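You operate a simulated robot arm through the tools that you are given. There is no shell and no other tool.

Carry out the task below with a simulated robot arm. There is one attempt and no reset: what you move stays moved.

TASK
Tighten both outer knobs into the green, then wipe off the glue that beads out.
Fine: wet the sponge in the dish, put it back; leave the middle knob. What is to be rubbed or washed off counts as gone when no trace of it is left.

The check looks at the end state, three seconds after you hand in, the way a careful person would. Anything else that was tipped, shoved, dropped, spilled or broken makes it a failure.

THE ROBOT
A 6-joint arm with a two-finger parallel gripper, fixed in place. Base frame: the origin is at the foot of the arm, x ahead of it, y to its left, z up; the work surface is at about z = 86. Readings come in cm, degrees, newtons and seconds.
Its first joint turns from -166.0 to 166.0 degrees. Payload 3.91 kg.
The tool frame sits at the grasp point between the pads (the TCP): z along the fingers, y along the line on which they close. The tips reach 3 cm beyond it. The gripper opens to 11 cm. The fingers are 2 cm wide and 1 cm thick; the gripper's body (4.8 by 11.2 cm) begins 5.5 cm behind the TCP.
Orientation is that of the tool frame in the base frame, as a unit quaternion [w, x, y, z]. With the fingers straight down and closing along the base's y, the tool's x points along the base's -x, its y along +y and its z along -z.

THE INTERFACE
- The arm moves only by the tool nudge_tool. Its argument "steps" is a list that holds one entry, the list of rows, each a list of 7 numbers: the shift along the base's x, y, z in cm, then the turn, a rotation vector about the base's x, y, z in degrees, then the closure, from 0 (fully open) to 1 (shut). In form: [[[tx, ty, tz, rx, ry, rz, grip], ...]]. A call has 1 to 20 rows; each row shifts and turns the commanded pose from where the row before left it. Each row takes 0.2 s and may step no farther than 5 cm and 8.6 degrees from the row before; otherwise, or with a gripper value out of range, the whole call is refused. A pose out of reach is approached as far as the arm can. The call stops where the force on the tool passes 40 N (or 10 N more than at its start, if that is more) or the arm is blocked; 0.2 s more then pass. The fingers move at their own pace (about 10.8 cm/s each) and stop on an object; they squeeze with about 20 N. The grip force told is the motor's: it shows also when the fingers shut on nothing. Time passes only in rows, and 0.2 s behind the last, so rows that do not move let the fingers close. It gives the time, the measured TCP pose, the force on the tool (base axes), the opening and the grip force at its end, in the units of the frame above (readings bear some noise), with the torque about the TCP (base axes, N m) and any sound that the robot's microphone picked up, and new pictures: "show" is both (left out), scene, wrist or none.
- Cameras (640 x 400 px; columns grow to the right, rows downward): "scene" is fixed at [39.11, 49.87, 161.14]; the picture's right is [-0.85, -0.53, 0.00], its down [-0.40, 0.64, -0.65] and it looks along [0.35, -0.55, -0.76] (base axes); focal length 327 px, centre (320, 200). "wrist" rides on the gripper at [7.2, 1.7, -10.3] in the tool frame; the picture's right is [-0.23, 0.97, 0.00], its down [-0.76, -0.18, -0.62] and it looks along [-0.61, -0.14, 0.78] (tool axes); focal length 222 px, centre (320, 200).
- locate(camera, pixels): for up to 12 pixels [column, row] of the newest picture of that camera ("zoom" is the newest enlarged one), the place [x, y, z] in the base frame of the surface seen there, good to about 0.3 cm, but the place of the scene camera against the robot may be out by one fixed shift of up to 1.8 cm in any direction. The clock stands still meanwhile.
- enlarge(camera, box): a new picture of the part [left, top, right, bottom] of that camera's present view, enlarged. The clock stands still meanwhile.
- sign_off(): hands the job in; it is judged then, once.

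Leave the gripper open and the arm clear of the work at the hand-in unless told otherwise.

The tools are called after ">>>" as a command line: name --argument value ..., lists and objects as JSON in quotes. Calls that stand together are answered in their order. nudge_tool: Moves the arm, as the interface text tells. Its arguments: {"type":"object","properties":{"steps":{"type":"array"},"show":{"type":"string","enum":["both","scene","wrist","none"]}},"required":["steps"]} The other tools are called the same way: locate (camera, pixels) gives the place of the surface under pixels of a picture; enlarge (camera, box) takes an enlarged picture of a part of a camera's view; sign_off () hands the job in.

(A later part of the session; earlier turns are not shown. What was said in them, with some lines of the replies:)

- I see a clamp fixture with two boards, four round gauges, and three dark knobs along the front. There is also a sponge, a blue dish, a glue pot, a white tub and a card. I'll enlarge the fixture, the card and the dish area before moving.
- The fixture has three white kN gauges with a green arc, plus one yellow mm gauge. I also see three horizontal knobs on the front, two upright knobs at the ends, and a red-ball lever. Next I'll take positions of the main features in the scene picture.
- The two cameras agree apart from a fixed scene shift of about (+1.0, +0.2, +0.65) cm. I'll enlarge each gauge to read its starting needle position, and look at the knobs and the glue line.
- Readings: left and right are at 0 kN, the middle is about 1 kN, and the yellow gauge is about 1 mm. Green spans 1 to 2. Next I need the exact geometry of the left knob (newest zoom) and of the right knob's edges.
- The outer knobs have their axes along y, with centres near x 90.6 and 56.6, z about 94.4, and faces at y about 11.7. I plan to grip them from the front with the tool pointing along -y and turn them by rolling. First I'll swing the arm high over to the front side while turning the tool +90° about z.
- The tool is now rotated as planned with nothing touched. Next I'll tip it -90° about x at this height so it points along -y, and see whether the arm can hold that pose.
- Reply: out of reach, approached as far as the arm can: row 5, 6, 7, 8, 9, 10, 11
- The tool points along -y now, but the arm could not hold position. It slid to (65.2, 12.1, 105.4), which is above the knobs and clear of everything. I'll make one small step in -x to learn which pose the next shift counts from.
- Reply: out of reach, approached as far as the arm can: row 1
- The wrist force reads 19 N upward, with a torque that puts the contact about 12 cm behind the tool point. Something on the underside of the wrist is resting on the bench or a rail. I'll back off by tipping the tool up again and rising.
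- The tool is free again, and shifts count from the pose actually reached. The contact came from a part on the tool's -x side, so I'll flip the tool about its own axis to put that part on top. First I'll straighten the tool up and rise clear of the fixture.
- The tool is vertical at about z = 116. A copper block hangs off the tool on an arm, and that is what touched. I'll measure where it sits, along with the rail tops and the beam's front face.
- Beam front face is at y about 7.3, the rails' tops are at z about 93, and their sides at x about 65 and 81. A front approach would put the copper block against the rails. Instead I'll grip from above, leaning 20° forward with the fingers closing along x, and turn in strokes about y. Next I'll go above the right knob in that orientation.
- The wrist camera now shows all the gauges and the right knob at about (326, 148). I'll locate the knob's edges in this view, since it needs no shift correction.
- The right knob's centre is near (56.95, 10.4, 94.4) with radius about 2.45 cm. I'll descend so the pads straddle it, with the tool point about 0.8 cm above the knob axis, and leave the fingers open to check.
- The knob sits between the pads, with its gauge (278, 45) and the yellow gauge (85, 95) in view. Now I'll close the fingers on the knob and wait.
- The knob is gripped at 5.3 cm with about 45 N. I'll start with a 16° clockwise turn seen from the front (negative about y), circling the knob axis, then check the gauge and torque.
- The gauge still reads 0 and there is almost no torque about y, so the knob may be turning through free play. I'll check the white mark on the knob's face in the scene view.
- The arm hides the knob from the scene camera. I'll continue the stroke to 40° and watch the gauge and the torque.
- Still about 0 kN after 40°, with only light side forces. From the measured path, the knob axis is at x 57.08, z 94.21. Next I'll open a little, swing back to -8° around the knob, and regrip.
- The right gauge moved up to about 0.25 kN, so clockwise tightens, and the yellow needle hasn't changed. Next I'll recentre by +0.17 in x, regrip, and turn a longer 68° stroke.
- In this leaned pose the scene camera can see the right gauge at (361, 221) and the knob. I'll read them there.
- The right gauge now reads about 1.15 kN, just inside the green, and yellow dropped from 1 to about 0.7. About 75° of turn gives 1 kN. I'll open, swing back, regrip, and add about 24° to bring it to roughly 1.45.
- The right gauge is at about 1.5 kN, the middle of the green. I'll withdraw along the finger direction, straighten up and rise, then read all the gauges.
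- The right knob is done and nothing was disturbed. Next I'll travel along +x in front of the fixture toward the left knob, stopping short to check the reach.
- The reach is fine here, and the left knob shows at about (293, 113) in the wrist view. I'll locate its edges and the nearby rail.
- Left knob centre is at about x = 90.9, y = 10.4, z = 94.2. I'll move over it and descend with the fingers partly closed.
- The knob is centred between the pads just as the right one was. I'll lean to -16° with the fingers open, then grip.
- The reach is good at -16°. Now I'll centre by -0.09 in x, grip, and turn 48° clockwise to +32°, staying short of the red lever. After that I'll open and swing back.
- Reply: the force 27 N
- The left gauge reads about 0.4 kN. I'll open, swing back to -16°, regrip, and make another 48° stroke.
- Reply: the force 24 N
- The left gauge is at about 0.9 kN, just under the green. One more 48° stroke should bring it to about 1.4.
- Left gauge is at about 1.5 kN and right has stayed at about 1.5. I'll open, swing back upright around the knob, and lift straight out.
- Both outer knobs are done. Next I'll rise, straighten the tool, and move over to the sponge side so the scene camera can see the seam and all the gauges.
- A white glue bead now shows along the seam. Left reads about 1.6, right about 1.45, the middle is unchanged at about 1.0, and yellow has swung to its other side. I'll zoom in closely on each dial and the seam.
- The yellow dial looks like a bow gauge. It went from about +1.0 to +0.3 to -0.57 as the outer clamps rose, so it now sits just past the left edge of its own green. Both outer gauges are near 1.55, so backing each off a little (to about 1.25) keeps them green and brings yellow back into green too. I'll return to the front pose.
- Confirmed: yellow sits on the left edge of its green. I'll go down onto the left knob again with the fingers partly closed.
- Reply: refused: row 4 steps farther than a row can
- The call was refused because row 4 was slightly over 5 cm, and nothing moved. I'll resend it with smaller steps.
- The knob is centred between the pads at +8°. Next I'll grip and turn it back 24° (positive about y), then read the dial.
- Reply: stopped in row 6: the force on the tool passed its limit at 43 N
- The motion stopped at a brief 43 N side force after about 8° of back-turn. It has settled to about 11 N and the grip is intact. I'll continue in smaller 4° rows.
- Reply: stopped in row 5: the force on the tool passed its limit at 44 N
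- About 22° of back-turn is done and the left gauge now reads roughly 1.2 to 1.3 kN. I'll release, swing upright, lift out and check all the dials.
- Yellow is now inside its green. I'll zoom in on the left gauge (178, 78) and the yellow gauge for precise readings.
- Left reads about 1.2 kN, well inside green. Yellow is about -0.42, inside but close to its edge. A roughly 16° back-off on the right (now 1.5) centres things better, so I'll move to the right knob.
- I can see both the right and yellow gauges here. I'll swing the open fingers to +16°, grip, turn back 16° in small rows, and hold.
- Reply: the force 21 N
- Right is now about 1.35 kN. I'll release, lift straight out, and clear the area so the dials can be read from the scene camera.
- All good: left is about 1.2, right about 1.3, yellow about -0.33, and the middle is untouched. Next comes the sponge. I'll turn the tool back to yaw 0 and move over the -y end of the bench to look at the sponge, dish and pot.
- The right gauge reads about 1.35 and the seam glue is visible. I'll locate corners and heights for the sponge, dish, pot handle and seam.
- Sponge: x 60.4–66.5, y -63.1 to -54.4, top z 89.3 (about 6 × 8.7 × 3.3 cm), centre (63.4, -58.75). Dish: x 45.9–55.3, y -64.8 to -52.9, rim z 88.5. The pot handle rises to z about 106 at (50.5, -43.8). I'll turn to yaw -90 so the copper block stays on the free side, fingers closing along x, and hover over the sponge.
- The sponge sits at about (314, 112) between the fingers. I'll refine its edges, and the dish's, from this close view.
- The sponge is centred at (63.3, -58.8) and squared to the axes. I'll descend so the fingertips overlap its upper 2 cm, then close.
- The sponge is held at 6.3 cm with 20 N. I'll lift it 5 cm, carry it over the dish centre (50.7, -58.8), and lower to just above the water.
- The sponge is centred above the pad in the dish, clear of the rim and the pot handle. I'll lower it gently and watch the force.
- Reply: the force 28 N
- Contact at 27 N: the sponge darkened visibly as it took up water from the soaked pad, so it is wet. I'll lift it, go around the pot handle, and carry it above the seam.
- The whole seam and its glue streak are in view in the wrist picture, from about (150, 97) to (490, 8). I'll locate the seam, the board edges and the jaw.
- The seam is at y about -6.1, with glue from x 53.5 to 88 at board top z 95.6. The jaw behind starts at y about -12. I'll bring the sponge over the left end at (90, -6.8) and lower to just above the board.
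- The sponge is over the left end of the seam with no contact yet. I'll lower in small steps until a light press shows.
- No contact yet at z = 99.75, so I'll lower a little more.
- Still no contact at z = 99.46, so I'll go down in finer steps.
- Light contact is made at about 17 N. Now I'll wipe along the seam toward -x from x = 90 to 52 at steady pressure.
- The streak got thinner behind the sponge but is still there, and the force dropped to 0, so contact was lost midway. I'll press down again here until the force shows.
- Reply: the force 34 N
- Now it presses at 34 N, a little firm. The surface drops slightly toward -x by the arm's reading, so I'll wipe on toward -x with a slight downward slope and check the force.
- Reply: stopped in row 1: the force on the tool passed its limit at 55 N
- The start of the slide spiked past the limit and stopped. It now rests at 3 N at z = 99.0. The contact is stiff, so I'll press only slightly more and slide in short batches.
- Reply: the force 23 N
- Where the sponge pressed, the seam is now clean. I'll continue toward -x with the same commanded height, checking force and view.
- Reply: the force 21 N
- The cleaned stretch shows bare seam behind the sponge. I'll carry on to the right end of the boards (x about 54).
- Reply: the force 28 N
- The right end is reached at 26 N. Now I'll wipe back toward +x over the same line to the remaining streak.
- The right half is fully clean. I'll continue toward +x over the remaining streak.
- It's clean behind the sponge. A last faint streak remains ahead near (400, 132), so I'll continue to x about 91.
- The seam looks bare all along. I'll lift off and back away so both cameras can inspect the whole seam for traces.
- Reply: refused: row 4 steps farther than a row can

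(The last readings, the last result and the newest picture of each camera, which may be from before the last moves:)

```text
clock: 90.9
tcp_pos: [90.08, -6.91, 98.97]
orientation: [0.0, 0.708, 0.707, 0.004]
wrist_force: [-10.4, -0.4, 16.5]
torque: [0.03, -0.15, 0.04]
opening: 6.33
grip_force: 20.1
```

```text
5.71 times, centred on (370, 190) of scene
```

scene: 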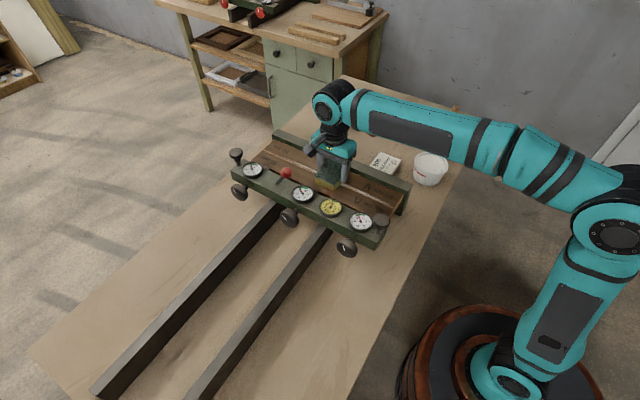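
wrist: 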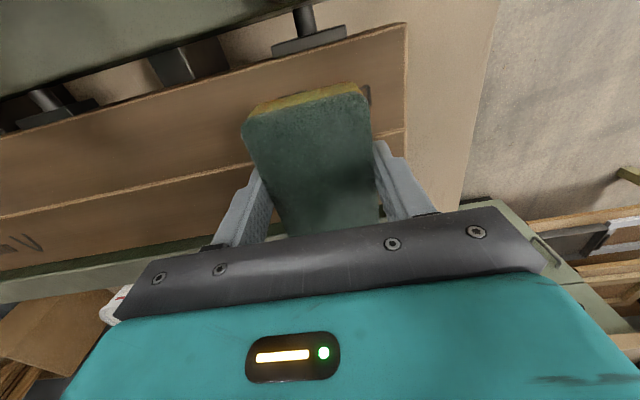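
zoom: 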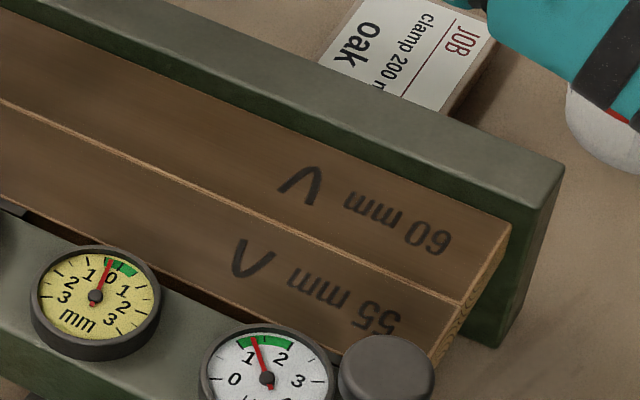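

That lift was refused because one row was over 5 cm, and nothing moved. The seam already looks clean where visible. I'll resend it with shorter rows.

>>> nudge_tool --steps '[[[0, 0, 1, 0, 0, 0, 1], [0, 0, 4, 0, 0, 0, 1], [-1, -1, 4, 0, 0, 0, 1], [-3, -2, 3, 0, 0, 0, 1], [-3.8, -2, 0, 0, 0, 0, 1], [-3.8, -2, 0, 0, 0, 0, 1], [-3.8, -2, 0, 0, 0, 0, 1], [-3, -2, 0, 0, 0, 0, 1]]]'

>>> enlarge --camera "wrist" --box '[60, 0, 360, 160]'

>>> enlarge --camera "wrist" --box '[330, 0, 630, 160]'

>>> enlarge --camera "scene" --box '[245, 130, 325, 190]'

>>> enlarge --camera "scene" --box '[315, 155, 405, 225]'

```text
clock: 92.7
tcp_pos: [71.69, -17.74, 110.81]
orientation: [0.0, 0.707, 0.707, 0.003]
wrist_force: [0.9, -0.5, -0.9]
torque: [0.0, 0.07, -0.01]
opening: 6.32
grip_force: 20.2
```

scene: 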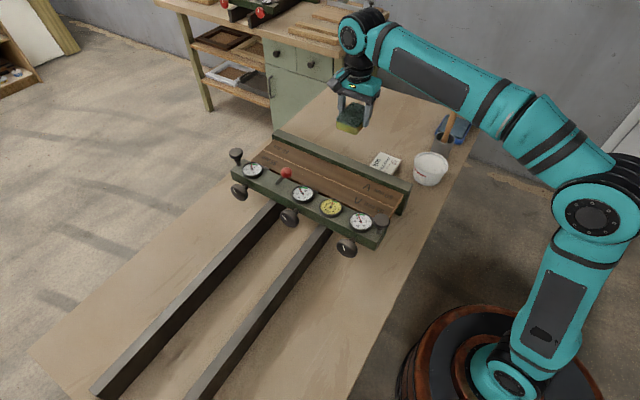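
wrist: 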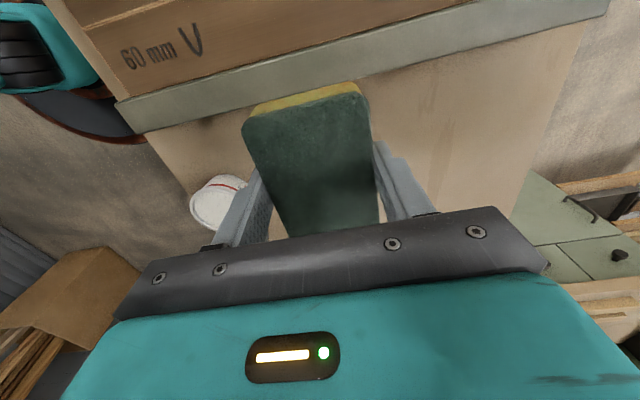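

```text
2.13 times, centred on (210, 80) of wrist
```

zoom: 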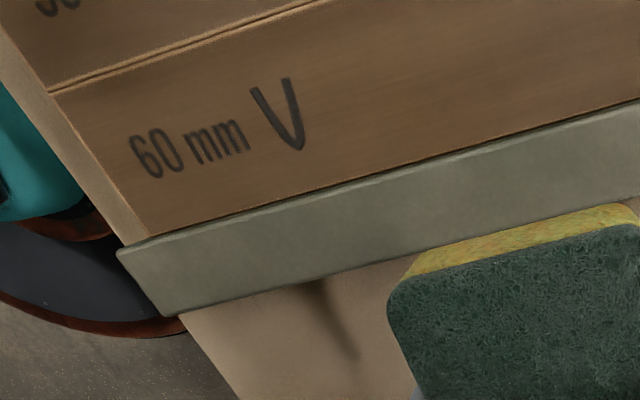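

```text
2.13 times, centred on (480, 80) of wrist
```

zoom: 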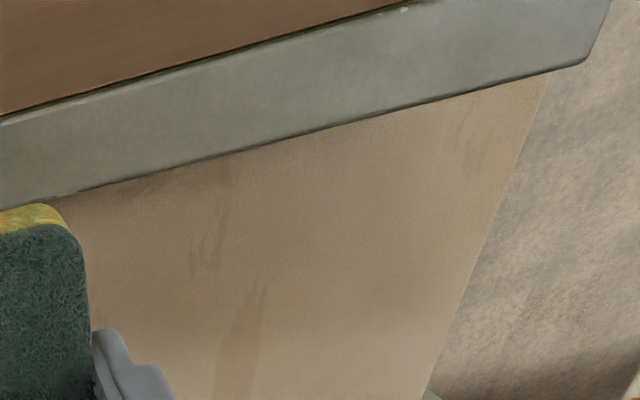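

```text
6.67 times, centred on (285, 160) of scene
```

zoom: 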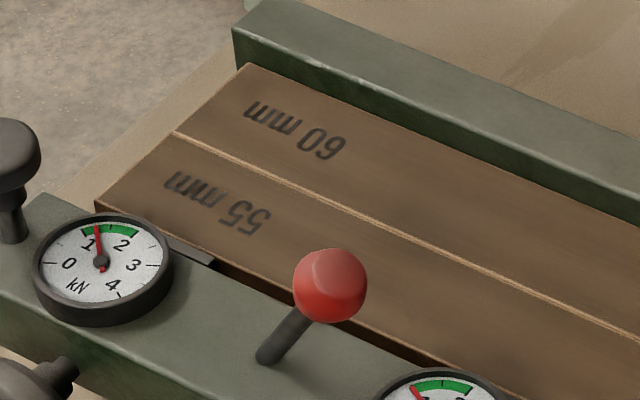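

```text
5.71 times, centred on (360, 190) of scene
```

zoom: 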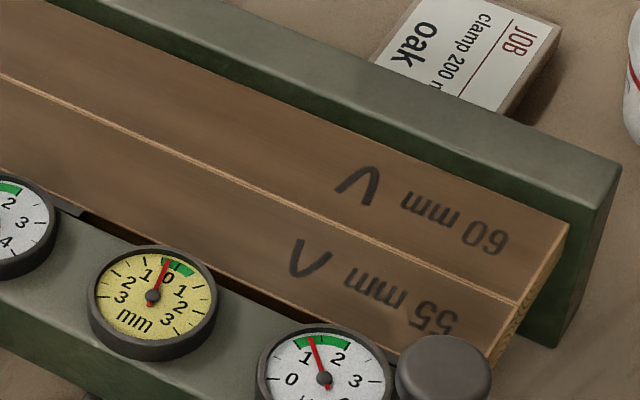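

The seam shows only bare wood joint. I'll zoom closer along its length and at its end to make sure no faint trace is left.

>>> enlarge --camera "scene" --box '[262, 142, 302, 167]'

>>> enlarge --camera "scene" --box '[298, 155, 338, 180]'

>>> enlarge --camera "scene" --box '[332, 170, 372, 195]'

>>> enlarge --camera "scene" --box '[365, 185, 405, 225]'

```text
16.00 times, centred on (282, 154) of scene
```

zoom: 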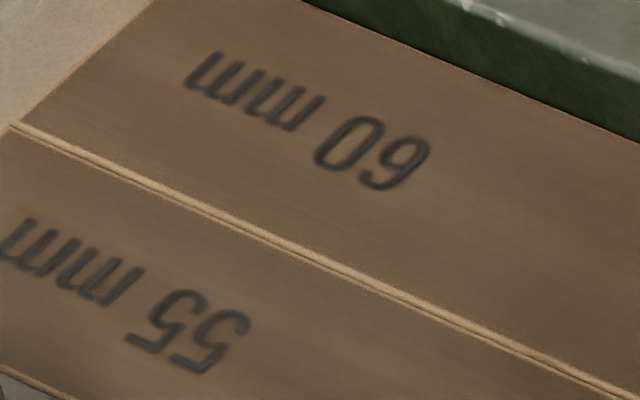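

```text
16.00 times, centred on (318, 168) of scene
```

zoom: 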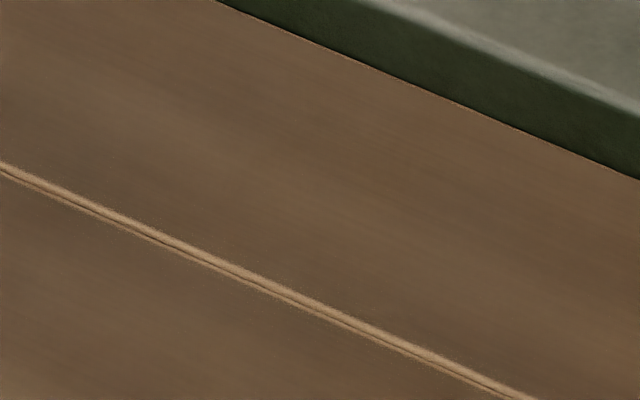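

```text
16.00 times, centred on (352, 182) of scene
```

zoom: 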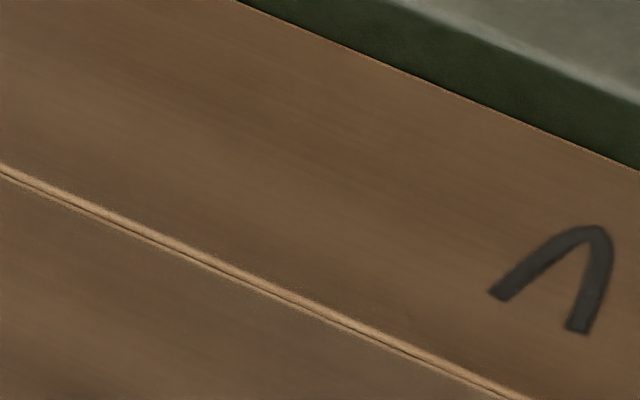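

```text
10.00 times, centred on (385, 205) of scene
```

zoom: 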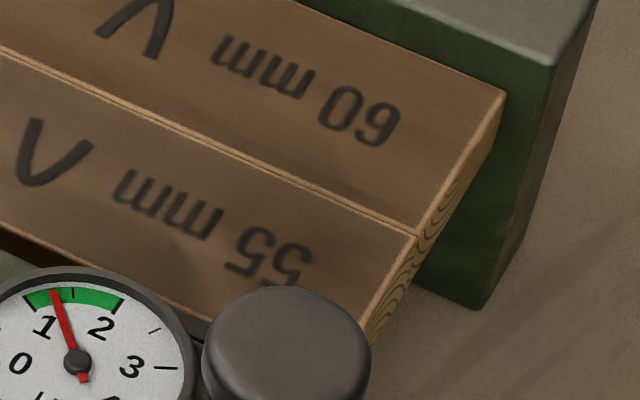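

Clean along the full length. Now I'll take the sponge back to its original place (63.23, -58.84), staying at x ≥ 60 to clear the pot handle.

>>> nudge_tool --steps '[[[-0.94, -4.57, -0.4, 0, 0, 0, 1], [-0.94, -4.57, -0.4, 0, 0, 0, 1], [-0.94, -4.57, -0.4, 0, 0, 0, 1], [-0.94, -4.57, -0.4, 0, 0, 0, 1], [-0.94, -4.57, -0.4, 0, 0, 0, 1], [-0.94, -4.57, -0.4, 0, 0, 0, 1], [-0.94, -4.57, -0.4, 0, 0, 0, 1], [-0.94, -4.57, -0.4, 0, 0, 0, 1], [-0.94, -4.57, -0.4, 0, 0, 0, 1], [0, 0, -4, 0, 0, 0, 1], [0, 0, -4, 0, 0, 0, 1], [0, 0, -4, 0, 0, 0, 1], [0, 0, -3, 0, 0, 0, 1], [0, 0, 0, 0, 0, 0, 1]]]'

```text
clock: 95.7
tcp_pos: [63.29, -58.95, 92.37]
orientation: [0.0, 0.707, 0.707, 0.003]
wrist_force: [0.0, 0.4, 0.3]
torque: [0.05, -0.03, 0.0]
opening: 6.35
grip_force: 19.8
```

scene: 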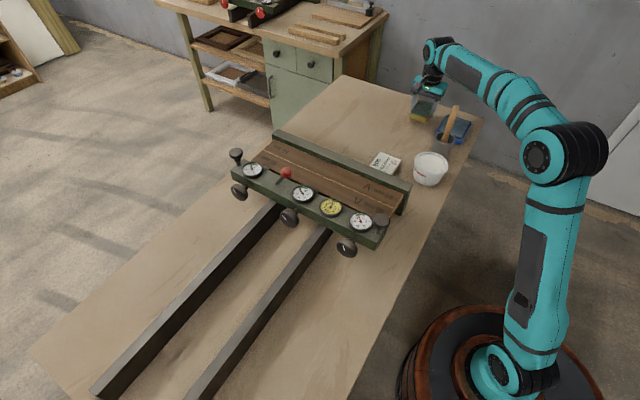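
wrist: 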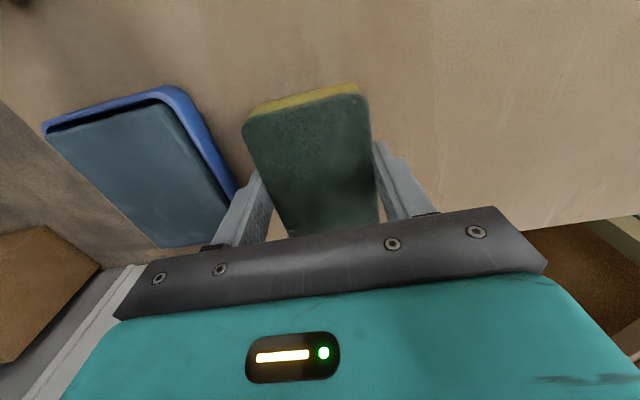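

The sponge is over its spot, about 2 cm up. I'll lower it gently until it touches the bench.

>>> nudge_tool --steps '[[[0, 0.08, -0.5, 0, 0, 0, 1], [0, 0, -0.5, 0, 0, 0, 1], [0, 0, -0.4, 0, 0, 0, 1], [0, 0, -0.3, 0, 0, 0, 1], [0, 0, -0.2, 0, 0, 0, 1], [0, 0, 0, 0, 0, 0, 1]]]' --show "none"

```text
clock: 97.1
tcp_pos: [63.1, -58.8, 90.4]
orientation: [0.001, 0.707, 0.707, 0.003]
wrist_force: [-0.3, -0.4, 0.2]
torque: [0.01, 0.02, -0.01]
opening: 6.35
grip_force: 20.0
```

No contact yet at z = 90.4, so I'll keep lowering in small steps.

>>> nudge_tool --steps '[[[0, 0, -0.15, 0, 0, 0, 1], [0, 0, -0.15, 0, 0, 0, 1], [0, 0, -0.1, 0, 0, 0, 1], [0, 0, 0, 0, 0, 0, 1]]]' --show "none"

```text
clock: 98.1
tcp_pos: [63.2, -58.92, 89.9]
orientation: [0.0, 0.707, 0.707, 0.003]
wrist_force: [-1.0, 0.1, 0.0]
torque: [0.0, -0.01, -0.03]
opening: 6.35
grip_force: 20.1
```

Still clear at 89.9, as expected since the sponge shifted up a little in the pads. I'll keep going down.

>>> nudge_tool --steps '[[[0, 0, -0.1, 0, 0, 0, 1], [0, 0, -0.1, 0, 0, 0, 1], [0, 0, -0.1, 0, 0, 0, 1], [0, 0, 0, 0, 0, 0, 1]]]' --show "scene"

>>> enlarge --camera "scene" --box '[395, 80, 455, 140]'

```text
clock: 99.1
tcp_pos: [63.13, -58.95, 89.69]
orientation: [0.0, 0.707, 0.707, 0.002]
wrist_force: [-0.3, -0.2, -0.6]
torque: [0.01, 0.0, 0.03]
opening: 6.36
grip_force: 20.1
```

scene: 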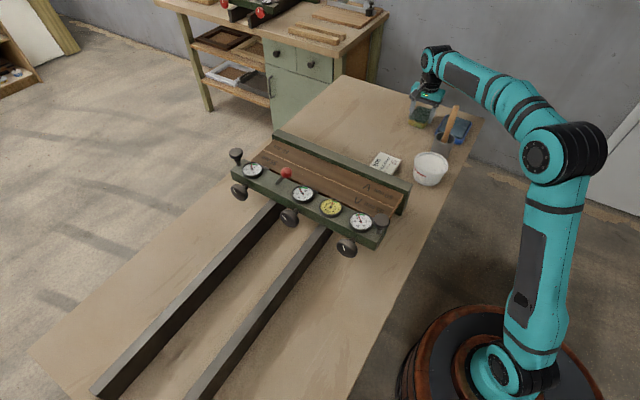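

```text
6.67 times, centred on (425, 110) of scene
```

zoom: 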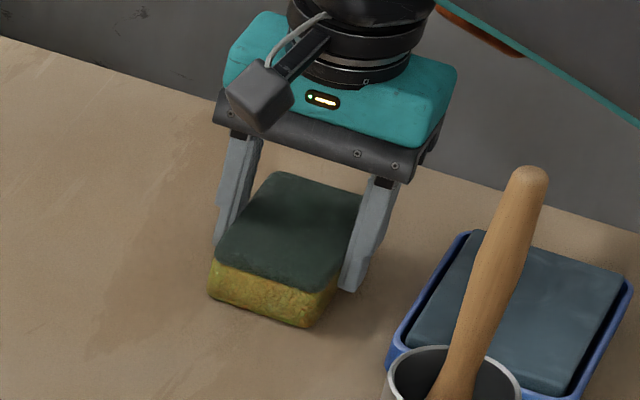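

It is very nearly down; the fingertips are still about 0.7 cm above the bench. A few more small steps.

>>> nudge_tool --steps '[[[0, 0, -0.08, 0, 0, 0, 1], [0, 0, -0.08, 0, 0, 0, 1], [0, 0, 0, 0, 0, 0, 1]]]' --show "none"

```text
clock: 99.9
tcp_pos: [63.17, -58.92, 89.57]
orientation: [0.0, 0.707, 0.707, 0.003]
wrist_force: [0.9, 0.2, 9.1]
torque: [-0.05, -0.3, 0.06]
opening: 6.35
grip_force: 20.1
```

Contact at 9 N: the sponge is on the bench. I'll open the fingers and lift straight up.

>>> nudge_tool --steps '[[[0, 0, 0.03, 0, 0, 0, 0.3], [0, 0, 0, 0, 0, 0, 0.15], [0, 0, 0, 0, 0, 0, 0], [0, 0, 1, 0, 0, 0, 0], [0, 0, 3, 0, 0, 0, 0], [0, 0, 4, 0, 0, 0, 0], [0, 0, 4, 0, 0, 0, 0]]]'

>>> locate --camera "wrist" --pixels '[[277, 82], [338, 66], [351, 152], [303, 163], [314, 115], [218, 74], [266, 178]]'

>>> enlarge --camera "scene" --box '[390, 80, 490, 180]'

```text
clock: 101.5
tcp_pos: [63.14, -58.94, 101.84]
orientation: [0.0, 0.707, 0.707, 0.003]
wrist_force: [0.1, 0.3, -0.7]
torque: [0.0, 0.03, -0.03]
opening: 11.01
grip_force: 0.1
```

scene: 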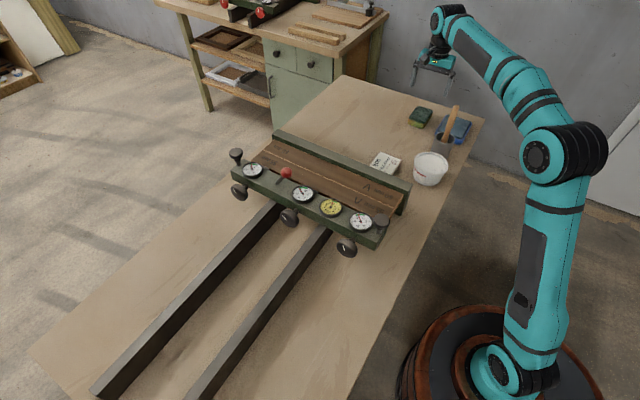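
wrist: 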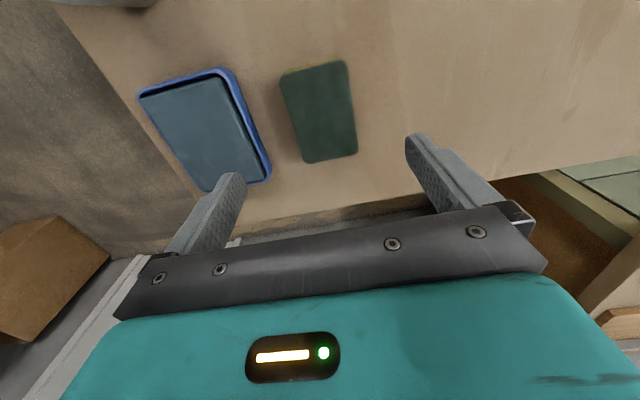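

```text
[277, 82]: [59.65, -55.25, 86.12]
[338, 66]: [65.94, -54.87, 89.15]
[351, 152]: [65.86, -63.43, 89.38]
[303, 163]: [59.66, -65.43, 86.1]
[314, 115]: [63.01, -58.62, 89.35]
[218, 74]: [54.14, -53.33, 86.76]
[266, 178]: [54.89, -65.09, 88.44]
```

```text
4.00 times, centred on (440, 130) of scene
```

zoom: 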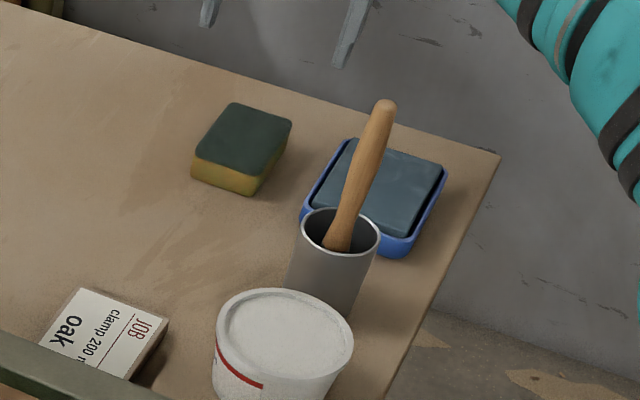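

The sponge is back in its place within a few millimetres, and the dish, pot, tub and card haven't moved. I'll raise the arm well clear and do the final readings of all the dials and the middle knob's mark.

>>> nudge_tool --steps '[[[0, 1, 4, 0, 0, 0, 0], [0, 1, 4, 0, 0, 0, 0], [0, 1, 4, 0, 0, 0, 0], [0, 1, 4, 0, 0, 0, 0], [0, 1, 4, 0, 0, 0, 0], [0, 0, 0, 0, 0, 0, 0]]]'

>>> enlarge --camera "scene" --box '[225, 120, 425, 265]'

>>> enlarge --camera "scene" --box '[236, 160, 268, 180]'

>>> enlarge --camera "scene" --box '[345, 210, 377, 232]'

>>> enlarge --camera "scene" --box '[287, 183, 347, 220]'

>>> enlarge --camera "scene" --box '[360, 90, 490, 190]'

```text
clock: 102.9
tcp_pos: [63.05, -53.76, 121.73]
orientation: [0.0, 0.707, 0.707, 0.002]
wrist_force: [-0.3, -0.7, -0.1]
torque: [0.0, 0.01, -0.01]
opening: 10.97
grip_force: 0.0
```

scene: 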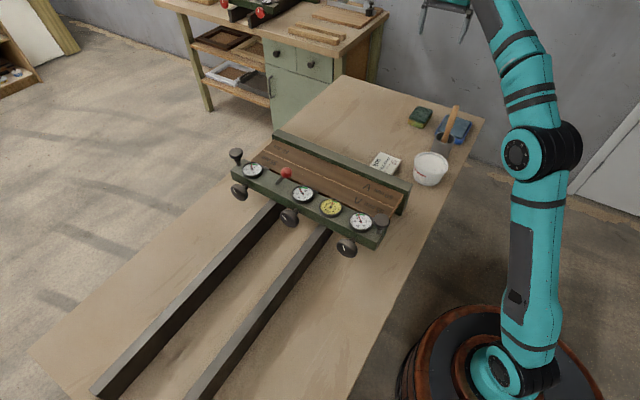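
wrist: 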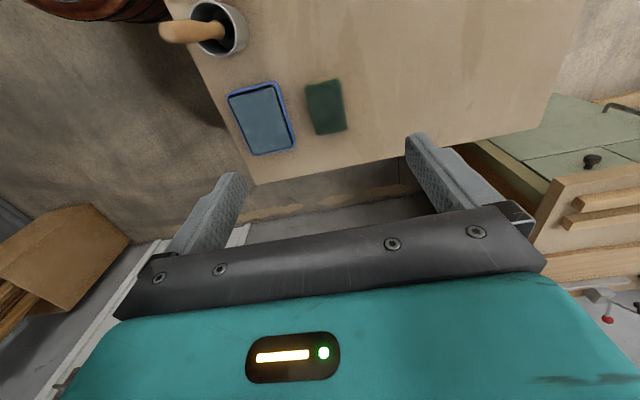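

```text
2.76 times, centred on (325, 192) of scene
```

zoom: 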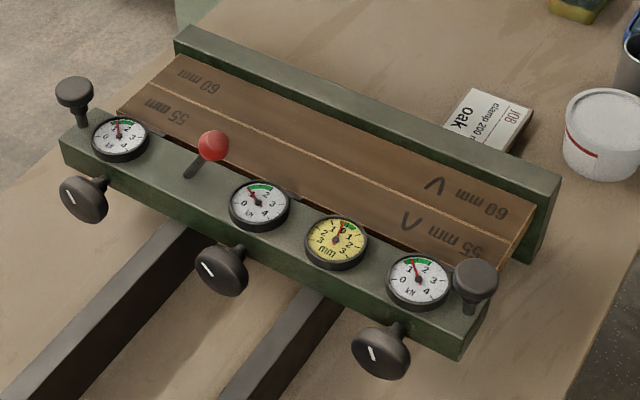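

```text
16.00 times, centred on (252, 170) of scene
```

zoom: 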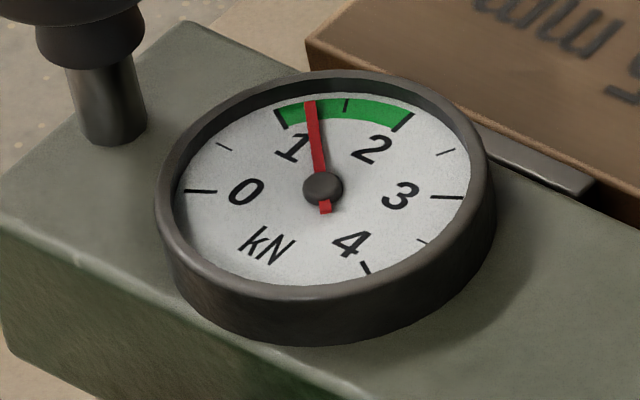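

```text
16.00 times, centred on (361, 221) of scene
```

zoom: 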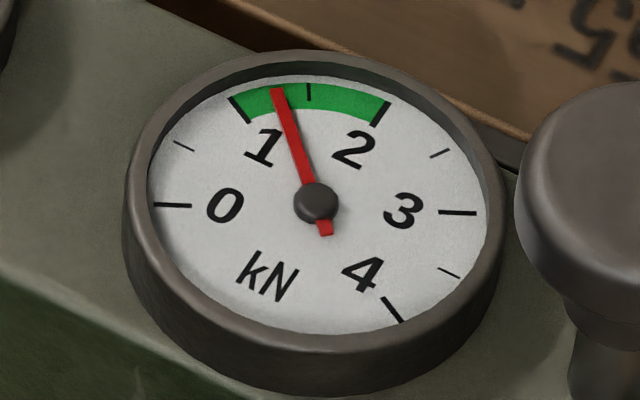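

```text
10.67 times, centred on (317, 202) of scene
```

zoom: 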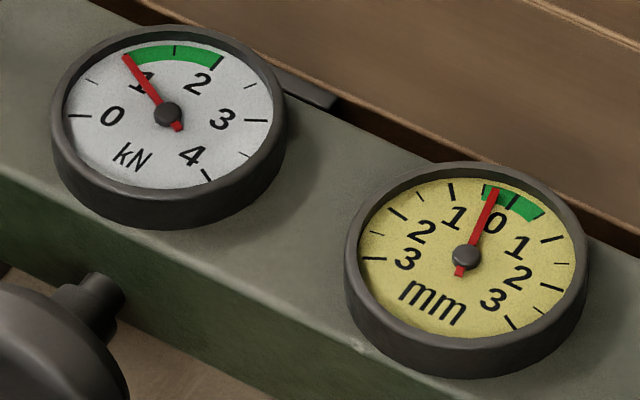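

```text
4.00 times, centred on (425, 140) of scene
```

zoom: 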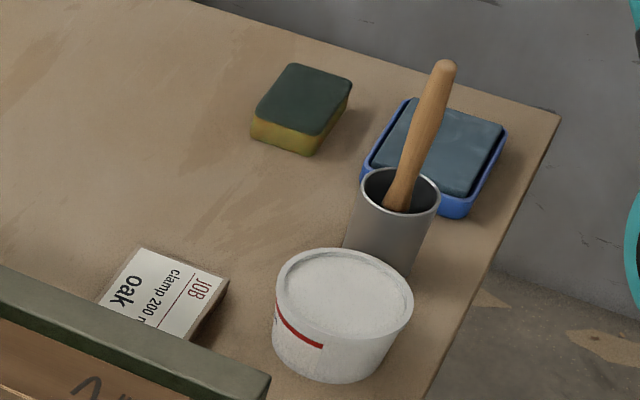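

Final state:
- **Clamps:** the left gauge is about 1.25 kN and the right about 1.35 kN, both in green. Yellow is in green too.
- **Middle knob:** its mark is unchanged.
- **Seam:** no glue trace left.
- **Sponge:** wetted and back within about 2 mm of its spot; nothing else on the bench has moved.

The gripper is open and the arm is high and clear, so I'm handing in.

>>> sign_off

```text
The job is handed in.
```

I tightened both outer knobs into the green, wiped the glue off the seam, and handed the job in.

- **Outer knobs:** the left gauge reads about 1.25 kN and the right about 1.35 kN; green runs from 1 to 2.
- **Back-off on both knobs:** I first took both to about 1.5 kN. That pushed the yellow mm gauge just past its own green, so I eased each knob back slightly and all three ended in green.
- **Middle knob:** I did not touch it, and its mark is where it was. Its gauge still sits at the 1 kN edge of the green, perhaps a hair lower than at the start.
- **Glue:** close-ups along the whole seam, including the right-hand board end, show no trace left.
- **Sponge:** I wetted it on the soaked pad in the dish and put it back within about 2 mm of its original spot.
- **Early contact:** on my first approach, a copper block on the tool pressed on something at the front of the fixture, probably a rail, at about 19 N. I backed off at once, and the pictures show nothing moved.

The gripper is open and the arm is parked high above the sponge end of the bench.
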